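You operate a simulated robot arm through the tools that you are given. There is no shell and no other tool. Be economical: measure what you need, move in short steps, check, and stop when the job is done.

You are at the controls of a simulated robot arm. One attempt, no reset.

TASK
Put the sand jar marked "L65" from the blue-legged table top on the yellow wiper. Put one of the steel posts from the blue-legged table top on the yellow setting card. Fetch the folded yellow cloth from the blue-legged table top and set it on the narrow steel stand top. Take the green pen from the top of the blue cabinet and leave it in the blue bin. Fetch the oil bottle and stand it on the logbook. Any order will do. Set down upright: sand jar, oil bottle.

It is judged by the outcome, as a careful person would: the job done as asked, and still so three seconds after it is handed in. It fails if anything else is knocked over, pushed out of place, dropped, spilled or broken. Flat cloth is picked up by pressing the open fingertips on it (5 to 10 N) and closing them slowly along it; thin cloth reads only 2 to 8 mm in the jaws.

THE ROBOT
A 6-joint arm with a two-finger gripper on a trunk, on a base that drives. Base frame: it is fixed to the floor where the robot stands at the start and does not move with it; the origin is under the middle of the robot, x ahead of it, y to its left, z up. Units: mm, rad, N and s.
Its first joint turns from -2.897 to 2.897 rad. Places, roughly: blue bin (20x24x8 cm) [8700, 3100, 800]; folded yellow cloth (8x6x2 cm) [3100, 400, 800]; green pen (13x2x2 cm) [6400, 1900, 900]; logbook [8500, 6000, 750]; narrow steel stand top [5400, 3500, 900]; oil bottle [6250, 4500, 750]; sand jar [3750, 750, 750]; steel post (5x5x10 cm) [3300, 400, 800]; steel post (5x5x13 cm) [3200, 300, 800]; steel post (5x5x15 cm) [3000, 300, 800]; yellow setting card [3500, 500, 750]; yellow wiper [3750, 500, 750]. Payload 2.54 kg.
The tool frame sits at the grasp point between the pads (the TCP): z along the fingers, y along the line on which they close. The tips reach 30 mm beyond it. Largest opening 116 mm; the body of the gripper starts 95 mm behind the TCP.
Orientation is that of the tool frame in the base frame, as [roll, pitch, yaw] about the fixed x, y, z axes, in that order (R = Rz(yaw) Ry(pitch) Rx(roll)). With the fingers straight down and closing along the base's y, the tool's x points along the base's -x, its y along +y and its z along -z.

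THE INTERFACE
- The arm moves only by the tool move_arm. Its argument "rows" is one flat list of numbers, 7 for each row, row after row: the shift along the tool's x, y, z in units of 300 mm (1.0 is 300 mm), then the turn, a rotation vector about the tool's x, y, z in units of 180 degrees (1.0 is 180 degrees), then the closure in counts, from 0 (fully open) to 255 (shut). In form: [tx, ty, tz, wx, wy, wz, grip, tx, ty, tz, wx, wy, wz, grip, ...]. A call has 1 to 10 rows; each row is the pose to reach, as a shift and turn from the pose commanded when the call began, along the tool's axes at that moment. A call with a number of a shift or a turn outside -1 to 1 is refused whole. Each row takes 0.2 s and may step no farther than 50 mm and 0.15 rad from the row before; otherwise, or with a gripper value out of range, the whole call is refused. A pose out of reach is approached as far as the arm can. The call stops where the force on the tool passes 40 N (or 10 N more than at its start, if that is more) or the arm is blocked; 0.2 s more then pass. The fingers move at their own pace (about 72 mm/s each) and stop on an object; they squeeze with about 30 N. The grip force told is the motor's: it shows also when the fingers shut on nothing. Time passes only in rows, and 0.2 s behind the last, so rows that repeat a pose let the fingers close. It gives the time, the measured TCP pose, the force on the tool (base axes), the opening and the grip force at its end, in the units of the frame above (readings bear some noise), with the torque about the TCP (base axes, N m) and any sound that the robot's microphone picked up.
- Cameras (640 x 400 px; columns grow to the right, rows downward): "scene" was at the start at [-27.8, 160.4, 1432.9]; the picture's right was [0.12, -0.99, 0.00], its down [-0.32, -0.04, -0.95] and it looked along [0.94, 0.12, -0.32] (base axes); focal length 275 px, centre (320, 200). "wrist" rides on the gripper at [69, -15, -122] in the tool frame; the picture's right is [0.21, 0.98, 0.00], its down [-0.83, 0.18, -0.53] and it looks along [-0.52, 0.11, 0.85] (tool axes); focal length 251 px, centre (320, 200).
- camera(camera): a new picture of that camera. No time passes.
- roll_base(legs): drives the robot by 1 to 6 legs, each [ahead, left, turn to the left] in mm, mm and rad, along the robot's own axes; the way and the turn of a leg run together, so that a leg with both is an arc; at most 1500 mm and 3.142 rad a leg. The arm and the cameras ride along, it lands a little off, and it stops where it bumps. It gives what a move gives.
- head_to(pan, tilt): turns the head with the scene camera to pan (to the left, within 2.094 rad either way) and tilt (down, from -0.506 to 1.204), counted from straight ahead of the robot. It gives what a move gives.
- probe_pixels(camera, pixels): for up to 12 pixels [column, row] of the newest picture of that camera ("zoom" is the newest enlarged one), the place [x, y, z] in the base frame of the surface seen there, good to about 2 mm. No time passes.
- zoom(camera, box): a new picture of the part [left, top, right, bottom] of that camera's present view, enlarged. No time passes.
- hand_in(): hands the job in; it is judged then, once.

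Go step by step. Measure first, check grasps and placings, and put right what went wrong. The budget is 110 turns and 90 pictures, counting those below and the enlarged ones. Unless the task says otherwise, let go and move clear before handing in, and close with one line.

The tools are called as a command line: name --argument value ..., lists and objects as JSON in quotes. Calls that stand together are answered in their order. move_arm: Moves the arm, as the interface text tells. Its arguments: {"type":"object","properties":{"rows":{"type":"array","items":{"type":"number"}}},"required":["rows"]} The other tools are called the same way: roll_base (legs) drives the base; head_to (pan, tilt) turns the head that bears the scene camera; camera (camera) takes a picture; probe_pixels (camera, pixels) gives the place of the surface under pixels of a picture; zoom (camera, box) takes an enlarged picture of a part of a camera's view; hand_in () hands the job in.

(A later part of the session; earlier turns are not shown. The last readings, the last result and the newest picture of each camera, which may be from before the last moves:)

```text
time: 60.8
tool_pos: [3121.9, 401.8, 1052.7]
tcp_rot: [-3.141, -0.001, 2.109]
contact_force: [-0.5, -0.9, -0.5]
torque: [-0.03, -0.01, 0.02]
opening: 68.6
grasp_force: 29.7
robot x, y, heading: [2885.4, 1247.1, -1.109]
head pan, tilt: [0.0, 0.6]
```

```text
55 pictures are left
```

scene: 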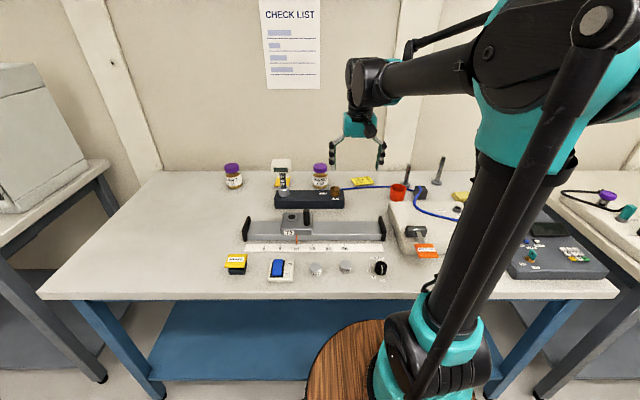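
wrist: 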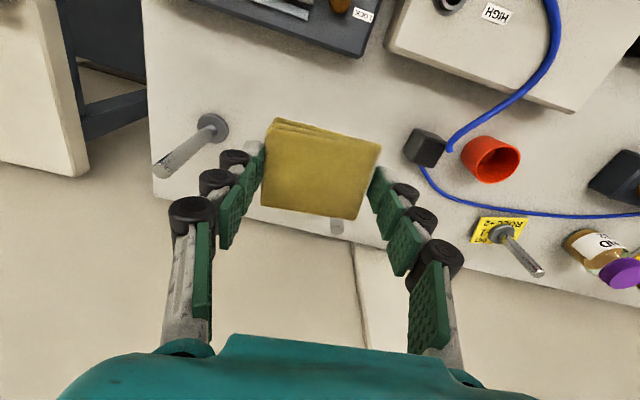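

The cloth is held after lifting. Retract the arm toward the robot, then drive back to the aisle centre, face along the aisle and go about 2900 mm on.

move_arm --rows '[0.15, 0, -0.02, 0, 0, 0, 255, 0.3, 0, -0.05, 0, 0, 0, 255, 0.45, 0, -0.1, 0, 0, 0, 255, 0.6, 0, -0.15, 0, 0, 0, 255, 0.75, 0, -0.15, 0, 0, 0, 255, 0.9, 0, -0.15, 0, 0, 0, 255]'

roll_base --legs '[[-180, 0, 0], [0, 0, 1.571], [1450, 0, 0], [1350, 0, 0]]'

head_to --pan 0.7 --tilt 0.45

camera --camera "scene"

```text
time: 62.2
tool_pos: [2982.6, 632.7, 1097.2]
tcp_rot: [3.141, 0.0, 2.11]
contact_force: [0.7, -0.9, -1.8]
torque: [0.08, -0.02, 0.01]
opening: 68.4
grasp_force: 30.2
robot x, y, heading: [2888.2, 1249.1, -1.111]
head pan, tilt: [0.0, 0.6]
```

```text
time: 80.8
tool_pos: [5932.8, 2781.7, 1096.6]
tcp_rot: [-3.141, 0.0, -2.599]
contact_force: [-0.1, 0.7, 0.4]
torque: [0.03, 0.0, 0.02]
opening: 68.5
grasp_force: 30.5
robot x, y, heading: [5318.0, 2682.9, 0.465]
head pan, tilt: [0.0, 0.6]
```

```text
time: 81.9
tool_pos: [5932.1, 2782.0, 1097.2]
tcp_rot: [-3.141, 0.001, -2.598]
contact_force: [-0.4, -0.1, -0.1]
torque: [0.01, -0.01, -0.03]
opening: 68.8
grasp_force: 29.5
robot x, y, heading: [5319.8, 2680.6, 0.47]
head pan, tilt: [0.7, 0.45]
```

```text
54 pictures are left
```

scene: 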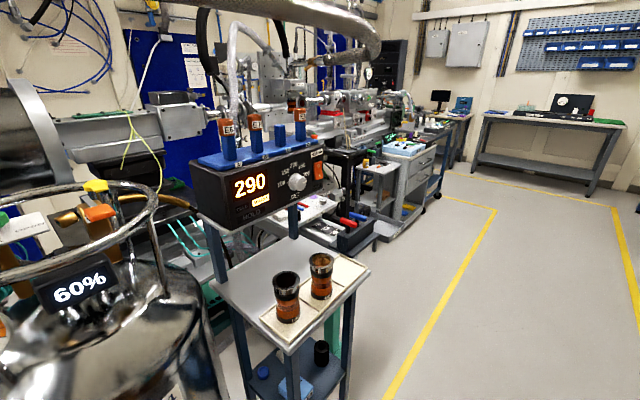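

The narrow steel stand with two pots (286,290),(320,275) and a white mat is visible. I'll probe its corners and the clear zone.

zoom --camera "scene" --box '[190, 200, 400, 350]'

probe_pixels --camera "scene" --pixels '[[290, 354], [368, 270], [210, 285], [302, 238], [255, 265], [280, 255], [288, 318], [320, 255], [340, 275], [250, 285], [310, 280], [345, 290]]'

```text
2.67 times, centred on (295, 275) of scene
```

zoom: 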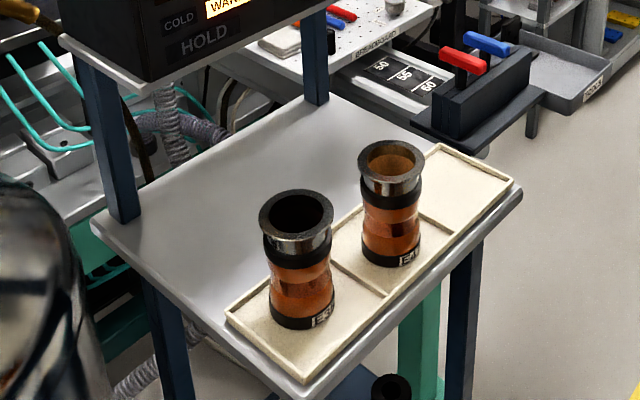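

```text
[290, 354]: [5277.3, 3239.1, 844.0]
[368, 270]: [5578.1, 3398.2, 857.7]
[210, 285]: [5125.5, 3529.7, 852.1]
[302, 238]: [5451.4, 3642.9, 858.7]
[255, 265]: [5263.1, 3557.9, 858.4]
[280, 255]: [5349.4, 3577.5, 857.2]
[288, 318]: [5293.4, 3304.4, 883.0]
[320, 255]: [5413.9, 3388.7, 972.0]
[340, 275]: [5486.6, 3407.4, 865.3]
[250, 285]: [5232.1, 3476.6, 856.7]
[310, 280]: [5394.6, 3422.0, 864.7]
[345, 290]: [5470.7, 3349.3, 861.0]
```

The stand top is z≈857, with the tray and pots in its front half and bare steel behind them, below an instrument shelf. I'll probe the shelf's height and overhang, and pot/tray extents.

probe_pixels --camera "zoom" --pixels '[[75, 45], [150, 92], [250, 45], [325, 5], [120, 200], [318, 90], [225, 310], [435, 148], [298, 195], [390, 145], [330, 150], [200, 240]]'

probe_pixels --camera "scene" --pixels '[[192, 165], [234, 234], [322, 188], [215, 160], [290, 135], [270, 175]]'

```text
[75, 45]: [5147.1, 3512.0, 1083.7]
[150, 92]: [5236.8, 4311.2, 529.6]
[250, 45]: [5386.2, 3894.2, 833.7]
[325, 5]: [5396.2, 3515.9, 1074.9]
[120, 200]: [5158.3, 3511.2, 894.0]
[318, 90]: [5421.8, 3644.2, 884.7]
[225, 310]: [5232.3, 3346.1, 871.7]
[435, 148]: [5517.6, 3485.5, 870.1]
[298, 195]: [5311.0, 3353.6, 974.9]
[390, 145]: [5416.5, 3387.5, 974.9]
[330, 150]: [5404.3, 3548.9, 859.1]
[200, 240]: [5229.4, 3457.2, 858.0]
```

```text
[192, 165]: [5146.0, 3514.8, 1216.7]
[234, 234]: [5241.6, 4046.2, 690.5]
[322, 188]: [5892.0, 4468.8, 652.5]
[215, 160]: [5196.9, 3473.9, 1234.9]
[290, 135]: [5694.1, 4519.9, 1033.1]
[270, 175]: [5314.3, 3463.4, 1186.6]
```

The instrument shelf overhangs down to z≈1075 and forward to about 730 mm from the aisle centreline. The bare strip runs from the tray's back edge (657) backward. I'll set the cloth down at the right end behind the tray, near (5450,3500), with the tool leaning back 0.3 rad so the wrist clears the shelf. First I'll drive ahead 295 mm and turn to face the stand.

roll_base --legs '[[295, 0, 0], [0, 0, 1.565]]'

head_to --pan -0.15 --tilt 0.55

camera --camera "scene"

```text
time: 87.8
tool_pos: [5474.9, 3426.6, 1098.1]
tcp_rot: [3.141, -0.001, -1.019]
contact_force: [0.4, -0.5, -0.2]
torque: [-0.01, -0.02, -0.01]
opening: 68.5
grasp_force: 29.9
robot x, y, heading: [5583.6, 2812.9, 2.048]
head pan, tilt: [0.7, 0.45]
```

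```text
time: 88.9
tool_pos: [5474.8, 3427.9, 1096.9]
tcp_rot: [3.141, 0.0, -1.02]
contact_force: [-0.6, 0.1, -0.1]
torque: [0.01, -0.04, -0.01]
opening: 68.6
grasp_force: 29.8
robot x, y, heading: [5580.7, 2812.1, 2.05]
head pan, tilt: [-0.15, 0.55]
```

```text
52 pictures are left
```

scene: 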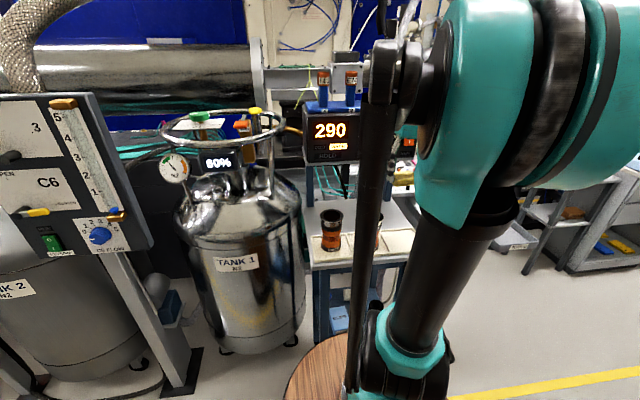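

The arm hides the stand's right end from here, so I'll use the wrist camera.

camera --camera "wrist"

probe_pixels --camera "scene" --pixels '[[306, 165], [360, 160], [333, 212], [332, 148], [310, 200], [375, 165]]'

```text
51 pictures are left
```

wrist: 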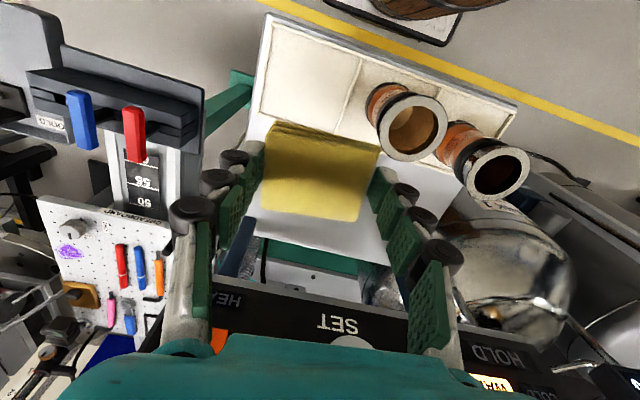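

```text
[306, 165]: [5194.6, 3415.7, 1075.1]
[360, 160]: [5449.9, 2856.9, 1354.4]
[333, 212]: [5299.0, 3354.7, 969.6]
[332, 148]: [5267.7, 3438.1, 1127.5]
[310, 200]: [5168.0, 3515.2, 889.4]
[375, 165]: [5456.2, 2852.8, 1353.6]
```

The shelf front edge is confirmed at z≈1075, 736 mm from the aisle centre. I'll probe tray edge and steel surface in the wrist view.

probe_pixels --camera "wrist" --pixels '[[266, 20], [250, 112], [255, 130], [395, 185], [420, 195], [330, 232], [430, 165], [410, 155], [300, 262], [330, 300], [270, 225], [388, 262]]'

```text
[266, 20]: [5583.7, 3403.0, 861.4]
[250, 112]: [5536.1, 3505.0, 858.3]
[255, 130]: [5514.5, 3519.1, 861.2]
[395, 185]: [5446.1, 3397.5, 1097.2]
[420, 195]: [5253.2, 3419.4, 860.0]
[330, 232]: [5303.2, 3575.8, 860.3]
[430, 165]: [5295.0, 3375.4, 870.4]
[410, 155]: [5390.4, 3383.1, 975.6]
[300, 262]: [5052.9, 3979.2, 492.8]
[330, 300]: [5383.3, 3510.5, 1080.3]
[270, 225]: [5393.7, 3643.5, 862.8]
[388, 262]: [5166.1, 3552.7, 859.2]
```

Surfaces agree: bare steel at z≈859 around (5450,3495). I'll tilt the tool back 0.3 rad while lowering to z≈1035, slide in under the shelf line, then check.

move_arm --rows '[0, -0.01, 0.05, 0.001, -0.032, 0.009, 255, 0.001, -0.02, 0.1, 0.003, -0.064, 0.019, 255, 0.002, -0.028, 0.15, 0.004, -0.0955, 0.028, 255, 0.002, -0.028, 0.207, 0.004, -0.0955, 0.028, 255, -0.11, -0.038, 0.207, 0.004, -0.0955, 0.028, 255, -0.223, -0.048, 0.207, 0.004, -0.0955, 0.028, 255]'

camera --camera "wrist"

```text
time: 90.3
tool_pos: [5452.2, 3491.2, 1035.4]
tcp_rot: [-3.14, 0.3, -1.106]
contact_force: [0.3, -0.2, 0.4]
torque: [0.03, 0.01, 0.0]
opening: 68.1
grasp_force: 30.2
robot x, y, heading: [5580.9, 2812.2, 2.044]
head pan, tilt: [-0.15, 0.55]
```

```text
50 pictures are left
```

wrist: 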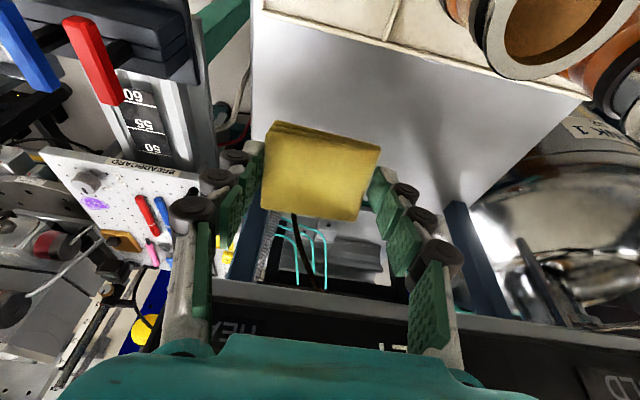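

Clear of tray, pots and shelf. Descend vertically 125 mm (in the tilted tool's axes) to just above the steel.

move_arm --rows '[0.035, 0, 0.115, 0, 0, 0, 255, 0.07, 0, 0.23, 0, 0, 0, 255, 0.1, 0, 0.33, 0, 0, 0, 255, 0.123, 0, 0.398, 0, 0, 0, 255]'

camera --camera "wrist"

```text
time: 91.3
tool_pos: [5450.9, 3491.3, 909.9]
tcp_rot: [3.141, 0.3, -1.106]
contact_force: [-0.1, 0.0, 0.1]
torque: [-0.01, 0.01, -0.02]
opening: 68.4
grasp_force: 29.9
robot x, y, heading: [5579.8, 2815.6, 2.046]
head pan, tilt: [-0.15, 0.55]
```

```text
49 pictures are left
```

wrist: 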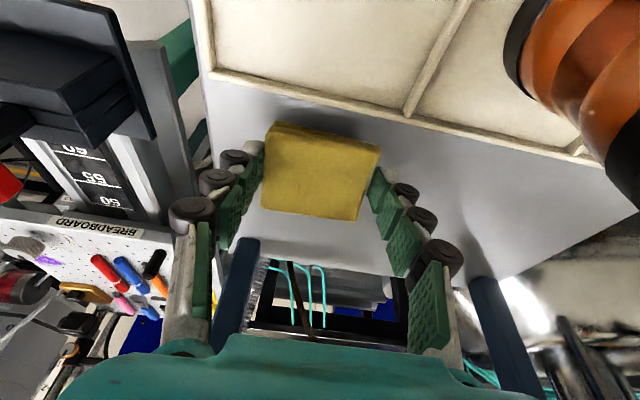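

The cloth is above bare steel, behind the tray lip. Lower in small steps to contact.

move_arm --rows '[0.004, 0, 0.013, 0, 0, 0, 255, 0.007, 0, 0.024, 0, 0, 0, 255, 0.009, 0, 0.029, 0, 0, 0, 255, 0.01, 0, 0.034, 0, 0, 0, 255]'

```text
time: 92.3
tool_pos: [5450.9, 3491.9, 899.5]
tcp_rot: [3.141, 0.301, -1.107]
contact_force: [0.3, -0.1, -0.3]
torque: [-0.03, 0.02, 0.0]
opening: 68.1
grasp_force: 30.4
robot x, y, heading: [5580.3, 2813.0, 2.049]
head pan, tilt: [-0.15, 0.55]
```

No contact yet; go on in 1.5 mm steps.

move_arm --rows '[0.0015, 0, 0.005, 0, 0, 0, 255, 0.003, 0, 0.01, 0, 0, 0, 255, 0.0045, 0, 0.015, 0, 0, 0, 255, 0.006, 0, 0.019, 0, 0, 0, 255]'

camera --camera "wrist"

```text
time: 93.3
tool_pos: [5450.8, 3491.7, 893.2]
tcp_rot: [3.14, 0.301, -1.106]
contact_force: [-3.7, 11.2, 30.9]
torque: [0.02, -0.11, 0.04]
opening: 68.8
grasp_force: 30.3
robot x, y, heading: [5577.4, 2813.4, 2.048]
head pan, tilt: [-0.15, 0.55]
```

```text
48 pictures are left
```

wrist: 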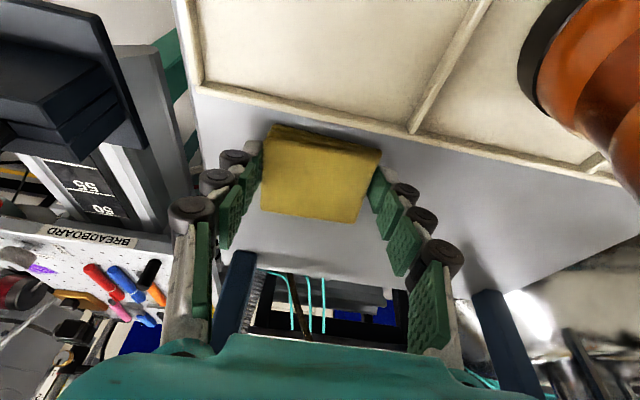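

Contact at 31 N with the near edge. Ease back a touch, open, and rise vertically.

move_arm --rows '[-0.001, 0, -0.004, 0, 0, 0, 255, -0.001, 0, -0.004, 0, 0, 0, 120, -0.001, 0, -0.004, 0, 0, 0, 60, -0.001, 0, -0.004, 0, 0, 0, 60, -0.02, 0, -0.065, 0, 0, 0, 60, -0.06, 0, -0.19, 0, 0, 0, 60, -0.1, 0, -0.33, 0, 0, 0, 60, -0.14, 0, -0.46, 0, 0, 0, 60]'

camera --camera "wrist"

```text
time: 95.1
tool_pos: [5451.0, 3491.1, 1038.4]
tcp_rot: [3.141, 0.301, -1.106]
contact_force: [-0.4, 0.4, 0.5]
torque: [-0.03, -0.03, 0.0]
opening: 88.7
grasp_force: 0.0
robot x, y, heading: [5577.6, 2812.6, 2.044]
head pan, tilt: [-0.15, 0.55]
```

```text
47 pictures are left
```

wrist: 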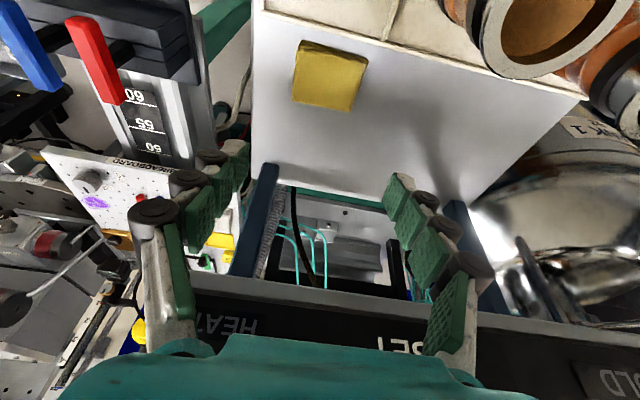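

The cloth lies flat on the bare steel (330,75). Withdraw toward the robot, un-tilt and rise.

move_arm --rows '[0.15, 0, -0.046, 0, 0, 0, 60, 0.29, 0, -0.09, 0, 0, 0, 60, 0.35, 0, -0.2, 0, 0.032, 0, 60, 0.4, 0, -0.3, 0, 0.064, 0, 60, 0.45, 0, -0.38, 0, 0.0955, 0, 60]'

roll_base --legs '[[320, -60, -1.57], [0, 0, -1.57]]'

head_to --pan 0.0 --tilt 0.5

camera --camera "scene"

```text
time: 96.3
tool_pos: [5524.8, 3345.5, 1107.6]
tcp_rot: [-3.14, -0.002, -1.105]
contact_force: [-0.3, -0.9, 0.1]
torque: [0.02, -0.02, 0.0]
opening: 88.7
grasp_force: 0.0
robot x, y, heading: [5580.8, 2812.1, 2.051]
head pan, tilt: [-0.15, 0.55]
```

```text
time: 99.1
tool_pos: [5921.9, 3324.4, 1106.1]
tcp_rot: [3.142, -0.001, -1.957]
contact_force: [-0.1, 0.2, -0.6]
torque: [0.05, -0.02, 0.02]
opening: 88.8
grasp_force: 0.1
robot x, y, heading: [5560.7, 2932.7, 1.199]
head pan, tilt: [-0.15, 0.55]
stopped in leg 1: the robot was blocked; the commanded pose is now the measured one
```

```text
time: 99.8
tool_pos: [5921.3, 3324.0, 1107.3]
tcp_rot: [3.14, 0.0, -1.957]
contact_force: [0.6, -0.1, 0.1]
torque: [0.02, 0.01, 0.03]
opening: 88.7
grasp_force: 0.0
robot x, y, heading: [5560.1, 2933.2, 1.194]
head pan, tilt: [0.0, 0.499]
```

```text
46 pictures are left
```

scene: 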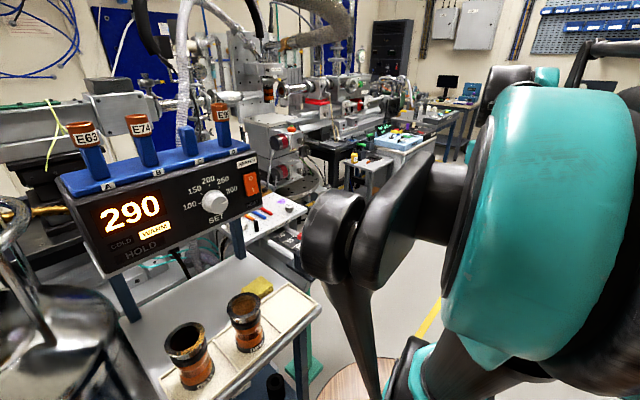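

My mistake: that arc leg took the base forward toward the stand and it was blocked. The pots (188,355),(245,320) and cloth (258,286) still stand; I'll probe to confirm nothing shifted, before backing off.

probe_pixels --camera "scene" --pixels '[[258, 287], [186, 330], [243, 298], [320, 305], [170, 392], [300, 320], [200, 275]]'

head_to --pan 0.3 --tilt 1.1

camera --camera "scene"

```text
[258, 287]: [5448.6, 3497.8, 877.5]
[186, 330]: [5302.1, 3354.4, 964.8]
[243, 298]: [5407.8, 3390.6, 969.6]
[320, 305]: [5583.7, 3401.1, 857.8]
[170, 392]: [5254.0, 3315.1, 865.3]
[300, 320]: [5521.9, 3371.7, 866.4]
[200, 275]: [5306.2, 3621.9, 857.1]
```

```text
time: 100.8
tool_pos: [5921.5, 3323.6, 1106.9]
tcp_rot: [-3.141, 0.001, -1.957]
contact_force: [-0.1, 0.9, -0.3]
torque: [0.01, -0.03, -0.02]
opening: 88.8
grasp_force: 0.1
robot x, y, heading: [5558.3, 2931.1, 1.2]
head pan, tilt: [0.3, 1.1]
```

```text
45 pictures are left
```

scene: 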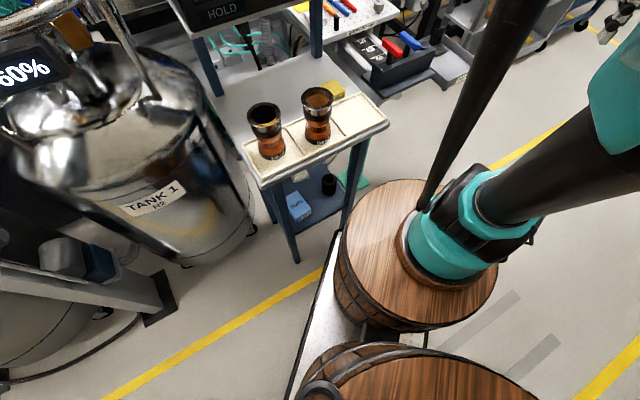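

Everything on the stand is where it was (corner, pots, cloth within 2 mm). Back straight away from it, then turn to the cabinet side.

roll_base --legs '[[-101, -111, 0], [0, 0, -2.308], [0, 280, 0]]'

head_to --pan 0.0 --tilt 0.5

camera --camera "scene"

```text
time: 109.2
tool_pos: [5920.9, 2388.0, 1107.6]
tcp_rot: [3.141, 0.001, 2.011]
contact_force: [0.7, -0.2, -0.1]
torque: [0.03, -0.04, -0.02]
opening: 88.9
grasp_force: 0.1
robot x, y, heading: [5880.0, 2920.0, -1.121]
head pan, tilt: [0.3, 1.1]
```

```text
time: 110.2
tool_pos: [5919.1, 2386.5, 1106.6]
tcp_rot: [3.141, 0.0, 2.009]
contact_force: [0.1, 0.8, 0.3]
torque: [-0.01, -0.04, 0.03]
opening: 88.5
grasp_force: 0.1
robot x, y, heading: [5876.3, 2920.9, -1.116]
head pan, tilt: [0.0, 0.499]
```

```text
44 pictures are left
```

scene: 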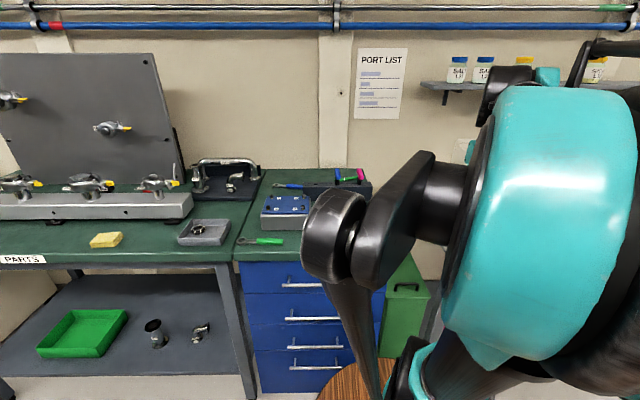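

The blue cabinet's green top is at (300,220), with green items at (262,241) and near (340,175). Zoom in.

zoom --camera "scene" --box '[220, 155, 380, 255]'

probe_pixels --camera "zoom" --pixels '[[75, 343], [120, 340], [170, 342], [200, 342], [250, 343], [100, 395], [240, 190], [300, 120], [460, 80], [490, 90], [165, 240], [60, 300]]'

```text
4.00 times, centred on (300, 205) of scene
```

zoom: 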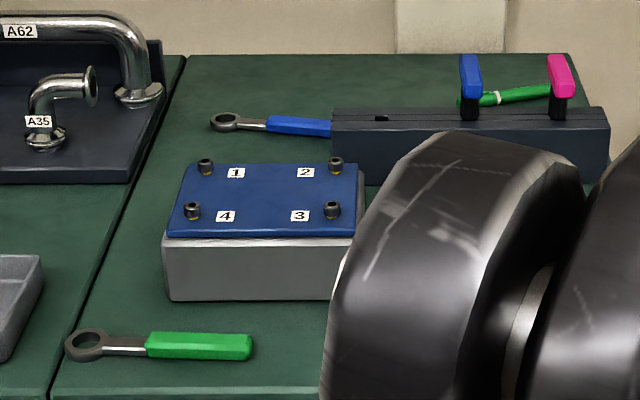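

```text
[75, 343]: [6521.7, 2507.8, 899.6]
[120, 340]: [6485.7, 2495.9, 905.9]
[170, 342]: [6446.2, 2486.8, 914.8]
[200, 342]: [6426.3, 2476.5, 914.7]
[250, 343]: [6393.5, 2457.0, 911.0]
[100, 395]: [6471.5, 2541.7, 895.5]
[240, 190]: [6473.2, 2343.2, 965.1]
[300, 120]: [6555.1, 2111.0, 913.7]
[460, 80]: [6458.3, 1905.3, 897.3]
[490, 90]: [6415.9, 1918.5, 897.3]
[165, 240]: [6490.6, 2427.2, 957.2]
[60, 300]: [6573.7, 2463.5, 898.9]
```

The front green item is a wrench; the green pen with a white ring lies at the back, behind the dark block, around (6416,1918). I'll check the wall shelf's place and drive closer.

probe_pixels --camera "scene" --pixels '[[450, 90], [430, 84], [335, 130], [337, 178], [362, 180], [345, 195], [595, 72]]'

roll_base --legs '[[160, 30, 0]]'

```text
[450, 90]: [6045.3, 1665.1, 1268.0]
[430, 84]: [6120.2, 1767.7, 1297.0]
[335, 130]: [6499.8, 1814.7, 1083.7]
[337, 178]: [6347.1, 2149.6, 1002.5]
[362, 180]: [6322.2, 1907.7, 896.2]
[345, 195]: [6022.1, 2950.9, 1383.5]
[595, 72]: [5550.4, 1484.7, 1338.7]
```

```text
time: 111.7
tool_pos: [6015.9, 2256.1, 1107.4]
tcp_rot: [3.141, 0.0, 2.007]
contact_force: [-0.4, 0.6, 0.9]
torque: [0.04, 0.01, -0.01]
opening: 89.0
grasp_force: 0.0
robot x, y, heading: [5975.3, 2790.2, -1.115]
head pan, tilt: [0.0, 0.499]
```

The shelf's end is 330 mm to the right of the pen, so there's room. Extend the arm toward the pen at this height in two calls.

move_arm --rows '[-0.132, 0.061, 0, 0, 0, 0, 60, -0.264, 0.122, 0, 0, 0, 0, 60, -0.396, 0.183, 0, 0, 0, 0, 60, -0.528, 0.244, 0, 0, 0, 0, 60, -0.66, 0.305, 0, 0, 0, 0, 60, -0.79, 0.366, 0, 0, 0, 0, 60]'

move_arm --rows '[-0.132, 0.061, 0, 0, 0, 0, 60, -0.264, 0.122, 0, 0, 0, 0, 60, -0.396, 0.183, 0, 0, 0, 0, 60, -0.528, 0.244, 0, 0, 0, 0, 60, -0.6, 0.305, 0, 0, 0, 0, 60, -0.66, 0.366, 0, 0, 0, 0, 60]'

camera --camera "wrist"

```text
time: 113.1
tool_pos: [6217.6, 2089.1, 1105.5]
tcp_rot: [3.141, -0.002, 2.009]
contact_force: [-0.6, 1.4, -0.3]
torque: [-0.06, -0.05, 0.01]
opening: 88.9
grasp_force: 0.0
robot x, y, heading: [5974.5, 2791.0, -1.122]
head pan, tilt: [0.0, 0.499]
```

```text
time: 114.5
tool_pos: [6399.2, 1956.7, 1107.7]
tcp_rot: [-3.141, -0.001, 2.009]
contact_force: [-1.3, 0.8, -0.4]
torque: [-0.02, -0.02, -0.02]
opening: 88.8
grasp_force: 0.0
robot x, y, heading: [5974.4, 2789.5, -1.125]
head pan, tilt: [0.0, 0.499]
```

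```text
42 pictures are left
```

wrist: 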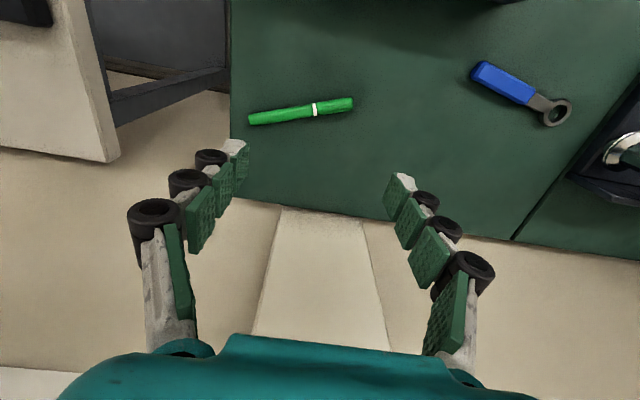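

The green pen is plainly visible at (300,110), alone near the back edge. Probe along it.

probe_pixels --camera "wrist" --pixels '[[252, 119], [275, 114], [300, 110], [330, 106], [350, 103], [300, 60], [300, 140], [234, 130], [380, 20]]'

```text
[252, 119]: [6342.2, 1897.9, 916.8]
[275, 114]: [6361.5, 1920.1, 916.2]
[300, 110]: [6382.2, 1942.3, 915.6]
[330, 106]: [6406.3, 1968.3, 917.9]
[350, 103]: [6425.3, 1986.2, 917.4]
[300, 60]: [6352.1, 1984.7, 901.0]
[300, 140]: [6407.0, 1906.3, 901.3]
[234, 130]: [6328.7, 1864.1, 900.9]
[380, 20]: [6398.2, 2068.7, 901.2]
```

The pen runs from (6342,1898) to (6425,1986), centre (6383,1942), top z≈917. I'll turn the tool so it closes across the pen, and come down partway.

move_arm --rows '[-0.01, -0.03, 0, 0, 0, 0.0475, 60, -0.021, -0.07, 0, 0, 0, 0.095, 60, -0.021, -0.07, 0, 0, 0, 0.1425, 60, -0.021, -0.07, 0, 0, 0, 0.19, 60, -0.021, -0.07, 0, 0, 0, 0.2375, 90, -0.021, -0.07, 0.05, 0, 0, 0.285, 120, -0.021, -0.07, 0.15, 0, 0, 0.3325, 120, -0.021, -0.07, 0.25, 0, 0, 0.38, 120, -0.021, -0.07, 0.35, 0, 0, 0.38, 120]'

camera --camera "wrist"

```text
time: 116.5
tool_pos: [6384.5, 1940.5, 1001.6]
tcp_rot: [-3.141, 0.001, 0.813]
contact_force: [0.2, 0.4, 0.7]
torque: [0.02, -0.01, 0.02]
opening: 61.2
grasp_force: 0.0
robot x, y, heading: [5976.8, 2788.5, -1.12]
head pan, tilt: [0.0, 0.499]
```

```text
41 pictures are left
```

wrist: 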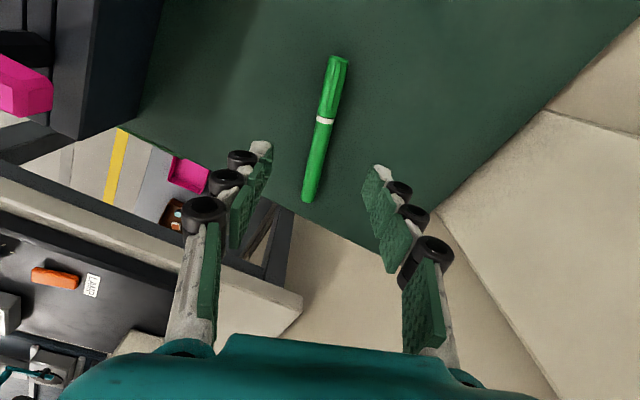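

Aligned well with the pen between the fingers; before descending, check the clearance of the dark block at left (135,125).

probe_pixels --camera "wrist" --pixels '[[128, 128], [150, 60], [100, 40], [30, 85], [78, 120], [345, 65], [308, 195], [327, 120]]'

```text
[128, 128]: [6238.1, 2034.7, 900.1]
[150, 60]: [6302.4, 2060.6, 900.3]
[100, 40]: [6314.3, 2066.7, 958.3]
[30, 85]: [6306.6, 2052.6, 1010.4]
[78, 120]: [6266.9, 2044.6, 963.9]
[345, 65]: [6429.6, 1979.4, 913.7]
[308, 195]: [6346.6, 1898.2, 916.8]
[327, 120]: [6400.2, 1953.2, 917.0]
```

Clear by about 80 mm. Descend 67 mm and close.

move_arm --rows '[0, 0, 0.12, 0, 0, 0, 120, 0, 0, 0.2, 0, 0, 0, 120, 0, 0, 0.223, 0, 0, 0, 120, 0, 0, 0.223, 0, 0, 0, 255, 0, 0, 0.223, 0, 0, 0, 255, 0, 0, 0.223, 0, 0, 0, 255, 0, 0, 0.1, 0, 0, 0, 255, 0, 0, -0.05, 0, 0, 0, 255, 0, 0, -0.2, 0, 0, 0, 255, 0, 0, -0.35, 0, 0, 0, 255]'

camera --camera "wrist"

```text
time: 118.7
tool_pos: [6385.0, 1940.8, 1108.2]
tcp_rot: [3.141, 0.0, 0.816]
contact_force: [0.2, -0.8, -0.7]
torque: [0.02, 0.03, -0.03]
opening: 14.4
grasp_force: 30.6
robot x, y, heading: [5973.1, 2786.6, -1.122]
head pan, tilt: [0.0, 0.499]
```

```text
40 pictures are left
```

wrist: 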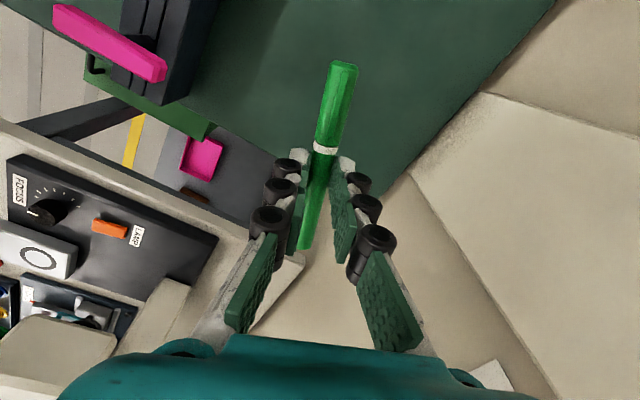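

The pen is held (14 mm, 30 N). Retract the arm while turning the tool back, return to the aisle centre, and drive on to abreast of the bin.

move_arm --rows '[0.052, -0.14, 0, 0, 0, -0.047, 255, 0.105, -0.28, 0, 0, 0, -0.094, 255, 0.157, -0.42, 0, 0, 0, -0.141, 255, 0.21, -0.56, 0, 0, 0, -0.188, 255, 0.262, -0.7, 0, 0, 0, -0.235, 255, 0.315, -0.84, 0, 0, 0, -0.282, 255, 0.367, -0.98, 0, 0, 0, -0.33, 255]'

roll_base --legs '[[-170, 0, 0], [0, 0, 1.585], [1300, 0, 0], [1250, 0, 0], [0, 0, -1.571]]'

camera --camera "scene"

```text
time: 120.3
tool_pos: [6246.0, 2221.2, 1105.7]
tcp_rot: [-3.14, -0.001, 1.854]
contact_force: [1.0, -0.5, -0.5]
torque: [0.07, 0.05, -0.04]
opening: 14.6
grasp_force: 30.1
robot x, y, heading: [5974.8, 2783.8, -1.121]
head pan, tilt: [0.0, 0.499]
```

```text
time: 141.5
tool_pos: [8438.3, 3527.2, 1105.6]
tcp_rot: [3.14, 0.0, 1.854]
contact_force: [-0.1, -0.2, -0.5]
torque: [0.0, -0.01, 0.01]
opening: 14.6
grasp_force: 30.1
robot x, y, heading: [8164.3, 4094.2, -1.122]
head pan, tilt: [0.0, 0.499]
```

```text
39 pictures are left
```

scene: 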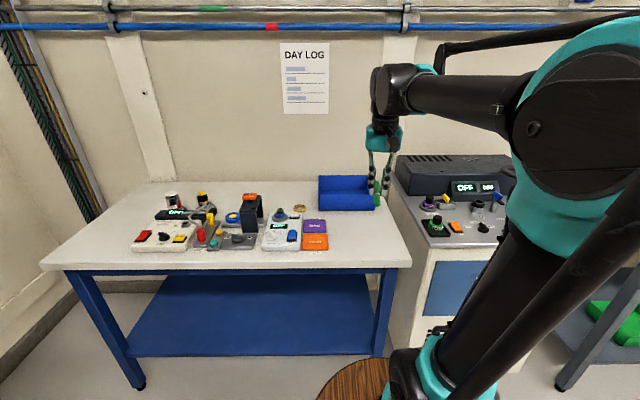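

Arrived abreast of the bin; a blue bin is at (347,192). Zoom to measure it.

zoom --camera "scene" --box '[290, 160, 402, 230]'

probe_pixels --camera "zoom" --pixels '[[165, 95], [165, 180], [445, 95], [495, 265], [175, 265], [300, 130], [330, 230], [520, 270], [440, 175], [170, 285]]'

probe_pixels --camera "scene" --pixels '[[280, 269], [410, 262], [45, 268], [405, 165], [450, 158], [420, 235]]'

```text
5.71 times, centred on (346, 195) of scene
```

zoom: 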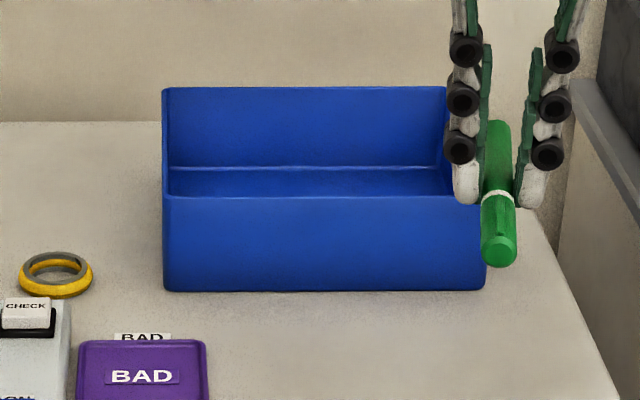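

```text
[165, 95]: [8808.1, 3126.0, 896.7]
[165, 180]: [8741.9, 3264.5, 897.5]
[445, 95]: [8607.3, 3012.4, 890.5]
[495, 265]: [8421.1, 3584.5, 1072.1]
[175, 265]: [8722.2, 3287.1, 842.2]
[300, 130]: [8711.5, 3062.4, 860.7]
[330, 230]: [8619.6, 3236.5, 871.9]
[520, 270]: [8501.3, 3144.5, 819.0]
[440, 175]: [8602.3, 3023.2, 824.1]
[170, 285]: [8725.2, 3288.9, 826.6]
```

```text
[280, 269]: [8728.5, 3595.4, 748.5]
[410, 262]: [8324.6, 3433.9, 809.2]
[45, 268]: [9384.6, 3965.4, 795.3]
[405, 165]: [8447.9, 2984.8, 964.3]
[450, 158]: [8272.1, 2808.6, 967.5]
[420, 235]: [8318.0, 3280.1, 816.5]
```

The bin's rim is z≈897 with centre about (8670,3142); table edge is 680 mm right of the aisle centre. Drive 165 mm closer.

roll_base --legs '[[165, 0, 0]]'

```text
time: 142.9
tool_pos: [8511.1, 3378.9, 1106.3]
tcp_rot: [3.14, -0.001, 1.853]
contact_force: [-0.2, 0.1, -0.1]
torque: [0.02, 0.01, 0.0]
opening: 14.5
grasp_force: 29.4
robot x, y, heading: [8235.3, 3944.7, -1.116]
head pan, tilt: [0.0, 0.499]
```

Move over the bin centre, aligning the pen with the bin's short side, and look.

move_arm --rows '[-0.151, 0.048, 0, 0, 0, -0.01, 255, -0.302, 0.096, 0, 0, 0, -0.02, 255, -0.453, 0.145, 0, 0, 0, -0.03, 255, -0.604, 0.193, 0, 0, 0, -0.04, 255, -0.755, 0.241, 0, 0, 0, -0.05, 255, -0.906, 0.289, 0, 0, 0, -0.057, 255]'

camera --camera "wrist"

```text
time: 144.3
tool_pos: [8670.6, 3141.1, 1106.3]
tcp_rot: [-3.14, 0.0, 2.034]
contact_force: [-0.7, 1.3, 0.1]
torque: [-0.05, -0.02, 0.0]
opening: 14.9
grasp_force: 30.0
robot x, y, heading: [8240.8, 3942.3, -1.122]
head pan, tilt: [0.0, 0.499]
```

```text
37 pictures are left
```

wrist: 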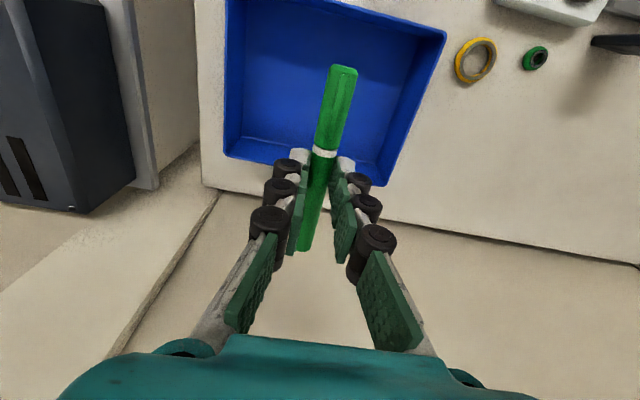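

Probe the bin's rim and floor from here to verify the drop point.

probe_pixels --camera "wrist" --pixels '[[443, 33], [383, 186], [227, 155], [330, 2], [227, 3], [270, 80], [380, 100], [260, 140]]'

```text
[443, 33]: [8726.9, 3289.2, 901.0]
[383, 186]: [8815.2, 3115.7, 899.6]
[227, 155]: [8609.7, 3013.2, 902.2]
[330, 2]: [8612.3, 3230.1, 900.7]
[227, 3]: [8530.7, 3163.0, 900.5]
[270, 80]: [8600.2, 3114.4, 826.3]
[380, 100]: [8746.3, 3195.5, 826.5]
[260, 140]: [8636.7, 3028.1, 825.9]
```

Bin centre (8669,3151), floor z≈826. Lower the pen to just above the floor and release gently.

move_arm --rows '[0.03, 0, 0.15, 0, 0, 0, 255, 0.03, 0, 0.3, 0, 0, 0, 255, 0.03, 0, 0.45, 0, 0, 0, 255, 0.03, 0, 0.6, 0, 0, 0, 255, 0.03, 0, 0.72, 0, 0, 0, 255, 0.03, 0, 0.78, 0, 0, 0, 255, 0.03, 0, 0.81, 0, 0, 0, 255]'

move_arm --rows '[0, 0, 0, 0, 0, 0, 180, 0, 0, 0, 0, 0, 0, 130, 0, 0, 0, 0, 0, 0, 130, 0, 0, -0.1, 0, 0, 0, 130, 0, 0, -0.25, 0, 0, 0, 130, 0, 0, -0.4, 0, 0, 0, 130, 0, 0, -0.55, 0, 0, 0, 130, 0, 0, -0.7, 0, 0, 0, 130, 0, 0, -0.85, 0, 0, 0, 130]'

camera --camera "wrist"

```text
time: 145.9
tool_pos: [8665.6, 3149.1, 864.1]
tcp_rot: [-3.141, 0.001, 2.034]
contact_force: [-0.7, -0.3, -0.3]
torque: [0.01, 0.01, -0.01]
opening: 14.6
grasp_force: 30.3
robot x, y, heading: [8240.1, 3945.7, -1.112]
head pan, tilt: [0.0, 0.499]
```

```text
time: 147.9
tool_pos: [8666.4, 3149.4, 1119.7]
tcp_rot: [3.141, 0.001, 2.035]
contact_force: [-0.4, 1.0, 0.2]
torque: [0.02, 0.01, -0.01]
opening: 56.8
grasp_force: 0.1
robot x, y, heading: [8237.6, 3946.1, -1.116]
head pan, tilt: [0.0, 0.499]
```

```text
36 pictures are left
```

wrist: 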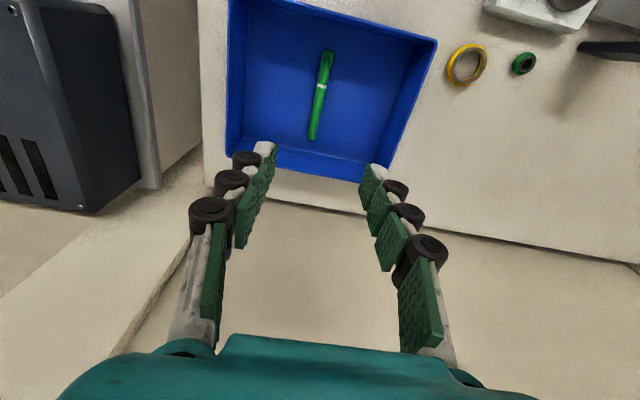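

The pen lies in the bin. Retract the arm, return to the aisle, and drive back toward the oil bottle, at about 1530 mm back along the aisle on the other side.

move_arm --rows '[0.16, 0, 0, 0, 0, 0, 60, 0.32, 0, 0, 0, 0, 0, 60, 0.48, 0, 0, 0, 0, 0, 60, 0.64, 0, 0, 0, 0, 0, 60, 0.8, 0, 0, 0, 0, 0, 60, 0.96, 0, 0, 0, 0, 0, 60]'

roll_base --legs '[[-150, 0, 0], [0, -1400, 0], [0, 0, 3.141]]'

head_to --pan 0.2 --tilt 0.4

camera --camera "scene"

```text
time: 149.3
tool_pos: [8537.8, 3407.2, 1118.3]
tcp_rot: [3.141, 0.0, 2.033]
contact_force: [1.0, 0.2, -0.2]
torque: [0.08, 0.06, -0.02]
opening: 88.7
grasp_force: 0.1
robot x, y, heading: [8239.1, 3943.7, -1.115]
head pan, tilt: [0.0, 0.499]
```

```text
time: 164.8
tool_pos: [6580.8, 3980.3, 1118.7]
tcp_rot: [3.141, -0.001, -1.041]
contact_force: [0.2, 0.2, -0.1]
torque: [0.0, 0.06, 0.01]
opening: 88.7
grasp_force: 0.1
robot x, y, heading: [6918.1, 3463.7, 2.089]
head pan, tilt: [0.0, 0.499]
```

```text
time: 165.5
tool_pos: [6580.0, 3979.7, 1117.8]
tcp_rot: [-3.14, -0.001, -1.038]
contact_force: [-0.1, 0.5, -0.4]
torque: [0.02, 0.02, 0.01]
opening: 88.7
grasp_force: 0.0
robot x, y, heading: [6916.8, 3468.3, 2.09]
head pan, tilt: [0.201, 0.4]
```

```text
35 pictures are left
```

scene: 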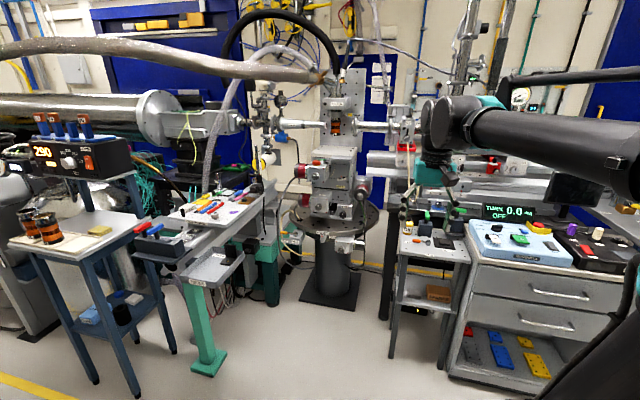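

I'm facing the left side; the small table at about (430,240) may hold the oil bottle. Zoom.

zoom --camera "scene" --box '[380, 190, 500, 265]'

zoom --camera "scene" --box '[140, 150, 390, 300]'

```text
5.33 times, centred on (440, 228) of scene
```

zoom: 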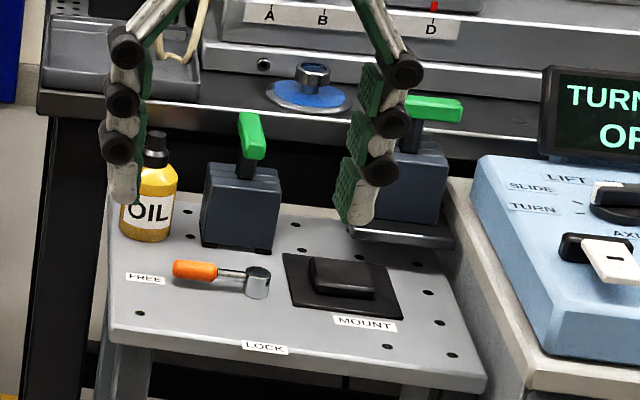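

```text
2.56 times, centred on (265, 225) of scene
```

zoom: 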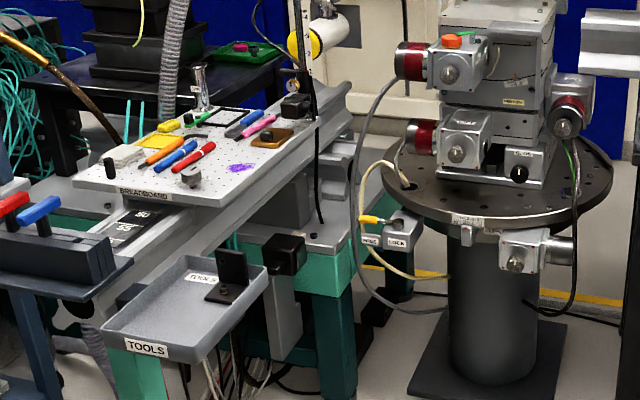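

The oil bottle is at scene (408,226), on the small perforated table. Probe it and its surroundings.

probe_pixels --camera "scene" --pixels '[[408, 229], [411, 223], [409, 217], [408, 234], [424, 229], [428, 215], [401, 252], [470, 262], [405, 242], [455, 230], [410, 208], [436, 200]]'

```text
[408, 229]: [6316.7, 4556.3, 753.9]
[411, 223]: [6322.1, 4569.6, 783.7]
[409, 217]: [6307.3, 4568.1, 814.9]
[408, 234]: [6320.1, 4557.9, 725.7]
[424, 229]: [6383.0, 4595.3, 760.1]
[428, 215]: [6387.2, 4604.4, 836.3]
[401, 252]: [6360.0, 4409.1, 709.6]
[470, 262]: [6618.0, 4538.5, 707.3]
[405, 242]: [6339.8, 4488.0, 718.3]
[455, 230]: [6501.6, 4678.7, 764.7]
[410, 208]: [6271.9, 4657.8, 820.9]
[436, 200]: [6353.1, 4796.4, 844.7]
```

The bottle stands near (6312,4572), table top z≈717, with a clamp just to its right. I'll check the neighbours' positions for the base's approach.

probe_pixels --camera "scene" --pixels '[[200, 282], [208, 370], [244, 250], [392, 355], [448, 375], [475, 262], [580, 275], [125, 260]]'

zoom --camera "scene" --box '[395, 205, 443, 245]'

probe_pixels --camera "zoom" --pixels '[[150, 130], [120, 330], [200, 330], [160, 200], [180, 190], [230, 300], [260, 250], [380, 200], [200, 350], [100, 330]]'

```text
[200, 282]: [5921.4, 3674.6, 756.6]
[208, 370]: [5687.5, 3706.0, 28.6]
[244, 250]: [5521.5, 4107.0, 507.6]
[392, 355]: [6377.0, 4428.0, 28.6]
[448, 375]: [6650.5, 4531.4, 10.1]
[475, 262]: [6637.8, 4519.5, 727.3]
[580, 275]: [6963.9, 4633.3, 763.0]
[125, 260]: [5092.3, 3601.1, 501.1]
```

```text
10.00 times, centred on (419, 225) of scene
```

zoom: 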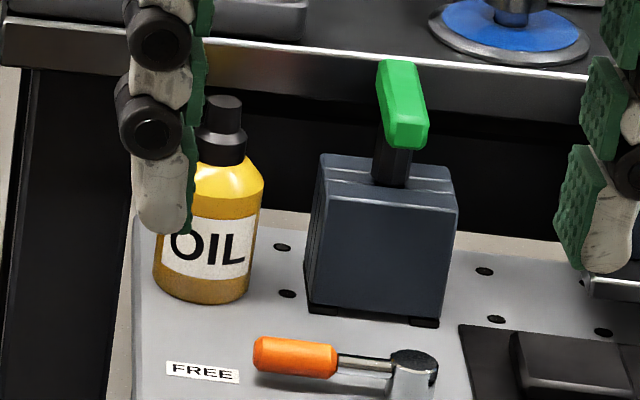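

```text
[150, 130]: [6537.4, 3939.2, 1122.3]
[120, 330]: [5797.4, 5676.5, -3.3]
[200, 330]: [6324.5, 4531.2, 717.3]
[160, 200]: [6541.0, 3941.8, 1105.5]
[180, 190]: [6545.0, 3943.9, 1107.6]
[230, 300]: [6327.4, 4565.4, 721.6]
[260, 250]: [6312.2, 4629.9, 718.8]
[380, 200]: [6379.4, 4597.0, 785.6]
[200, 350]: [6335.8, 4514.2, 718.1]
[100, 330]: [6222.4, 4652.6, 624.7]
```

Space is clear. Drive forward 430 mm, squaring the heading.

roll_base --legs '[[0, 0, -0.056], [430, 0, 0]]'

camera --camera "wrist"

```text
time: 168.6
tool_pos: [6412.6, 4379.4, 1117.2]
tcp_rot: [-3.141, 0.0, -1.089]
contact_force: [-1.1, -0.2, 0.1]
torque: [-0.02, 0.01, 0.02]
opening: 89.0
grasp_force: 0.1
robot x, y, heading: [6722.1, 3846.2, 2.046]
head pan, tilt: [0.201, 0.4]
```

```text
31 pictures are left
```

wrist: 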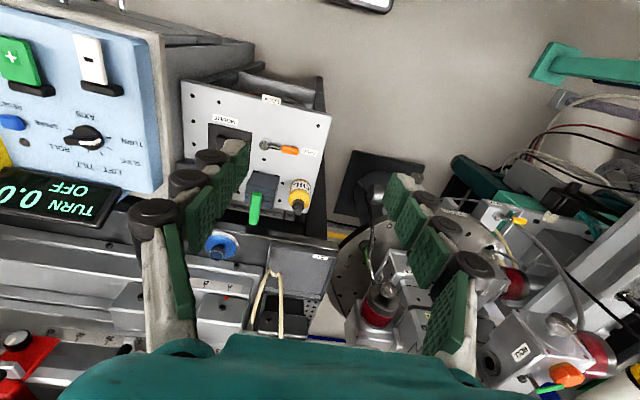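

The bottle is at (299,195) seen from above. Zoom and probe it for position.

zoom --camera "wrist" --box '[230, 140, 358, 220]'

probe_pixels --camera "zoom" --pixels '[[340, 330], [340, 300], [345, 225], [300, 240], [390, 240], [345, 280], [120, 320], [165, 200], [330, 180], [430, 330], [300, 380], [80, 250]]'

```text
5.00 times, centred on (294, 180) of wrist
```

zoom: 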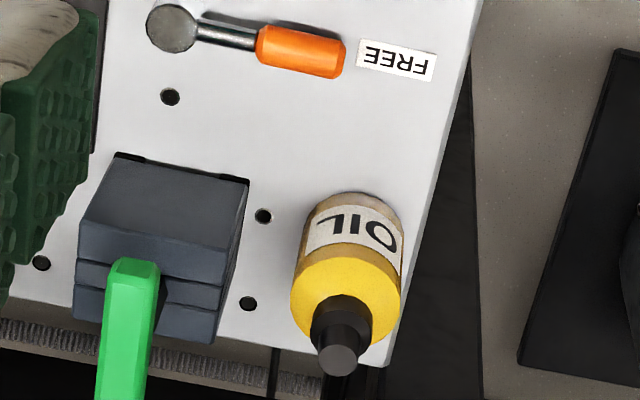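

```text
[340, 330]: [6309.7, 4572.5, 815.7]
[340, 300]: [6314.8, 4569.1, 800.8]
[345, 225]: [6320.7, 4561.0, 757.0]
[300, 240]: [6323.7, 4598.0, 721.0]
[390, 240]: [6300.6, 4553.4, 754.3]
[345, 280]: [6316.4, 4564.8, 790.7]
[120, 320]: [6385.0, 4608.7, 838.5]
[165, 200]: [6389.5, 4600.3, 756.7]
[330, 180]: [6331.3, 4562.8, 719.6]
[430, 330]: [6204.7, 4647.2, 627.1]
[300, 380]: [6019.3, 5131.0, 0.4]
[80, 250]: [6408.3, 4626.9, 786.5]
```

Bottle axis ≈ (6308,4576), radius ≈21, top ≈830. I'll grip with the fingers closing front-to-back (clear of the clamp at its right). First check for high obstacles above.

probe_pixels --camera "scene" --pixels '[[468, 40], [460, 80], [408, 135], [375, 130], [345, 90], [470, 168], [520, 95], [385, 165], [350, 160], [500, 40]]'

```text
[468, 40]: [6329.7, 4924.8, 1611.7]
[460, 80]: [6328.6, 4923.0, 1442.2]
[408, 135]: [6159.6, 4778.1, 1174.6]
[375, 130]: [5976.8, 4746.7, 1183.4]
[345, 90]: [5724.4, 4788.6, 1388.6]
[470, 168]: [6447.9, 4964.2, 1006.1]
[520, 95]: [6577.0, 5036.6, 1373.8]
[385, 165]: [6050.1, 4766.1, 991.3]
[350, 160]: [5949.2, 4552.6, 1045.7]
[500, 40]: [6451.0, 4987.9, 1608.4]
```

Nothing nearer than about 240 mm behind the bottle at height. Move over the bottle while rotating the tool.

move_arm --rows '[-0.074, 0, 0, 0, 0, 0.0475, 30, -0.148, 0.001, 0, 0, 0, 0.095, 30, -0.223, 0.002, 0, 0, 0, 0.1425, 30, -0.297, 0.003, 0, 0, 0, 0.19, 30, -0.371, 0.003, 0, 0, 0, 0.2375, 30, -0.445, 0.004, 0, 0, 0, 0.285, 30, -0.519, 0.004, 0, 0, 0, 0.3325, 30, -0.594, 0.005, 0, 0, 0, 0.38, 30, -0.668, 0.006, 0.1, 0, 0, 0.4275, 30, -0.742, 0.006, 0.2, 0, 0, 0.475, 30]'

camera --camera "wrist"

```text
time: 170.8
tool_pos: [6308.8, 4574.9, 1059.6]
tcp_rot: [-3.14, 0.0, -2.586]
contact_force: [-0.3, -0.3, 0.3]
torque: [0.06, -0.01, 0.01]
opening: 102.4
grasp_force: 0.1
robot x, y, heading: [6720.3, 3847.2, 2.042]
head pan, tilt: [0.201, 0.4]
```

```text
29 pictures are left
```

wrist: 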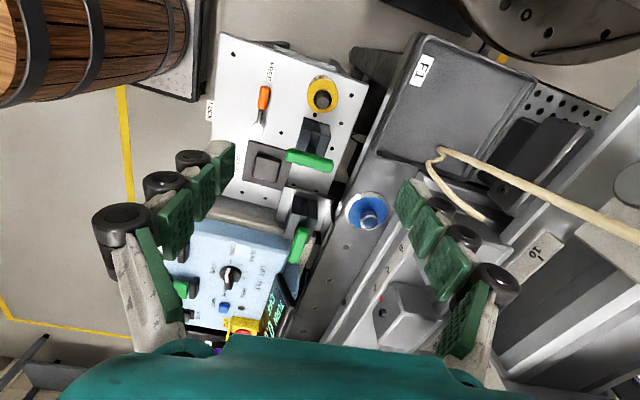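

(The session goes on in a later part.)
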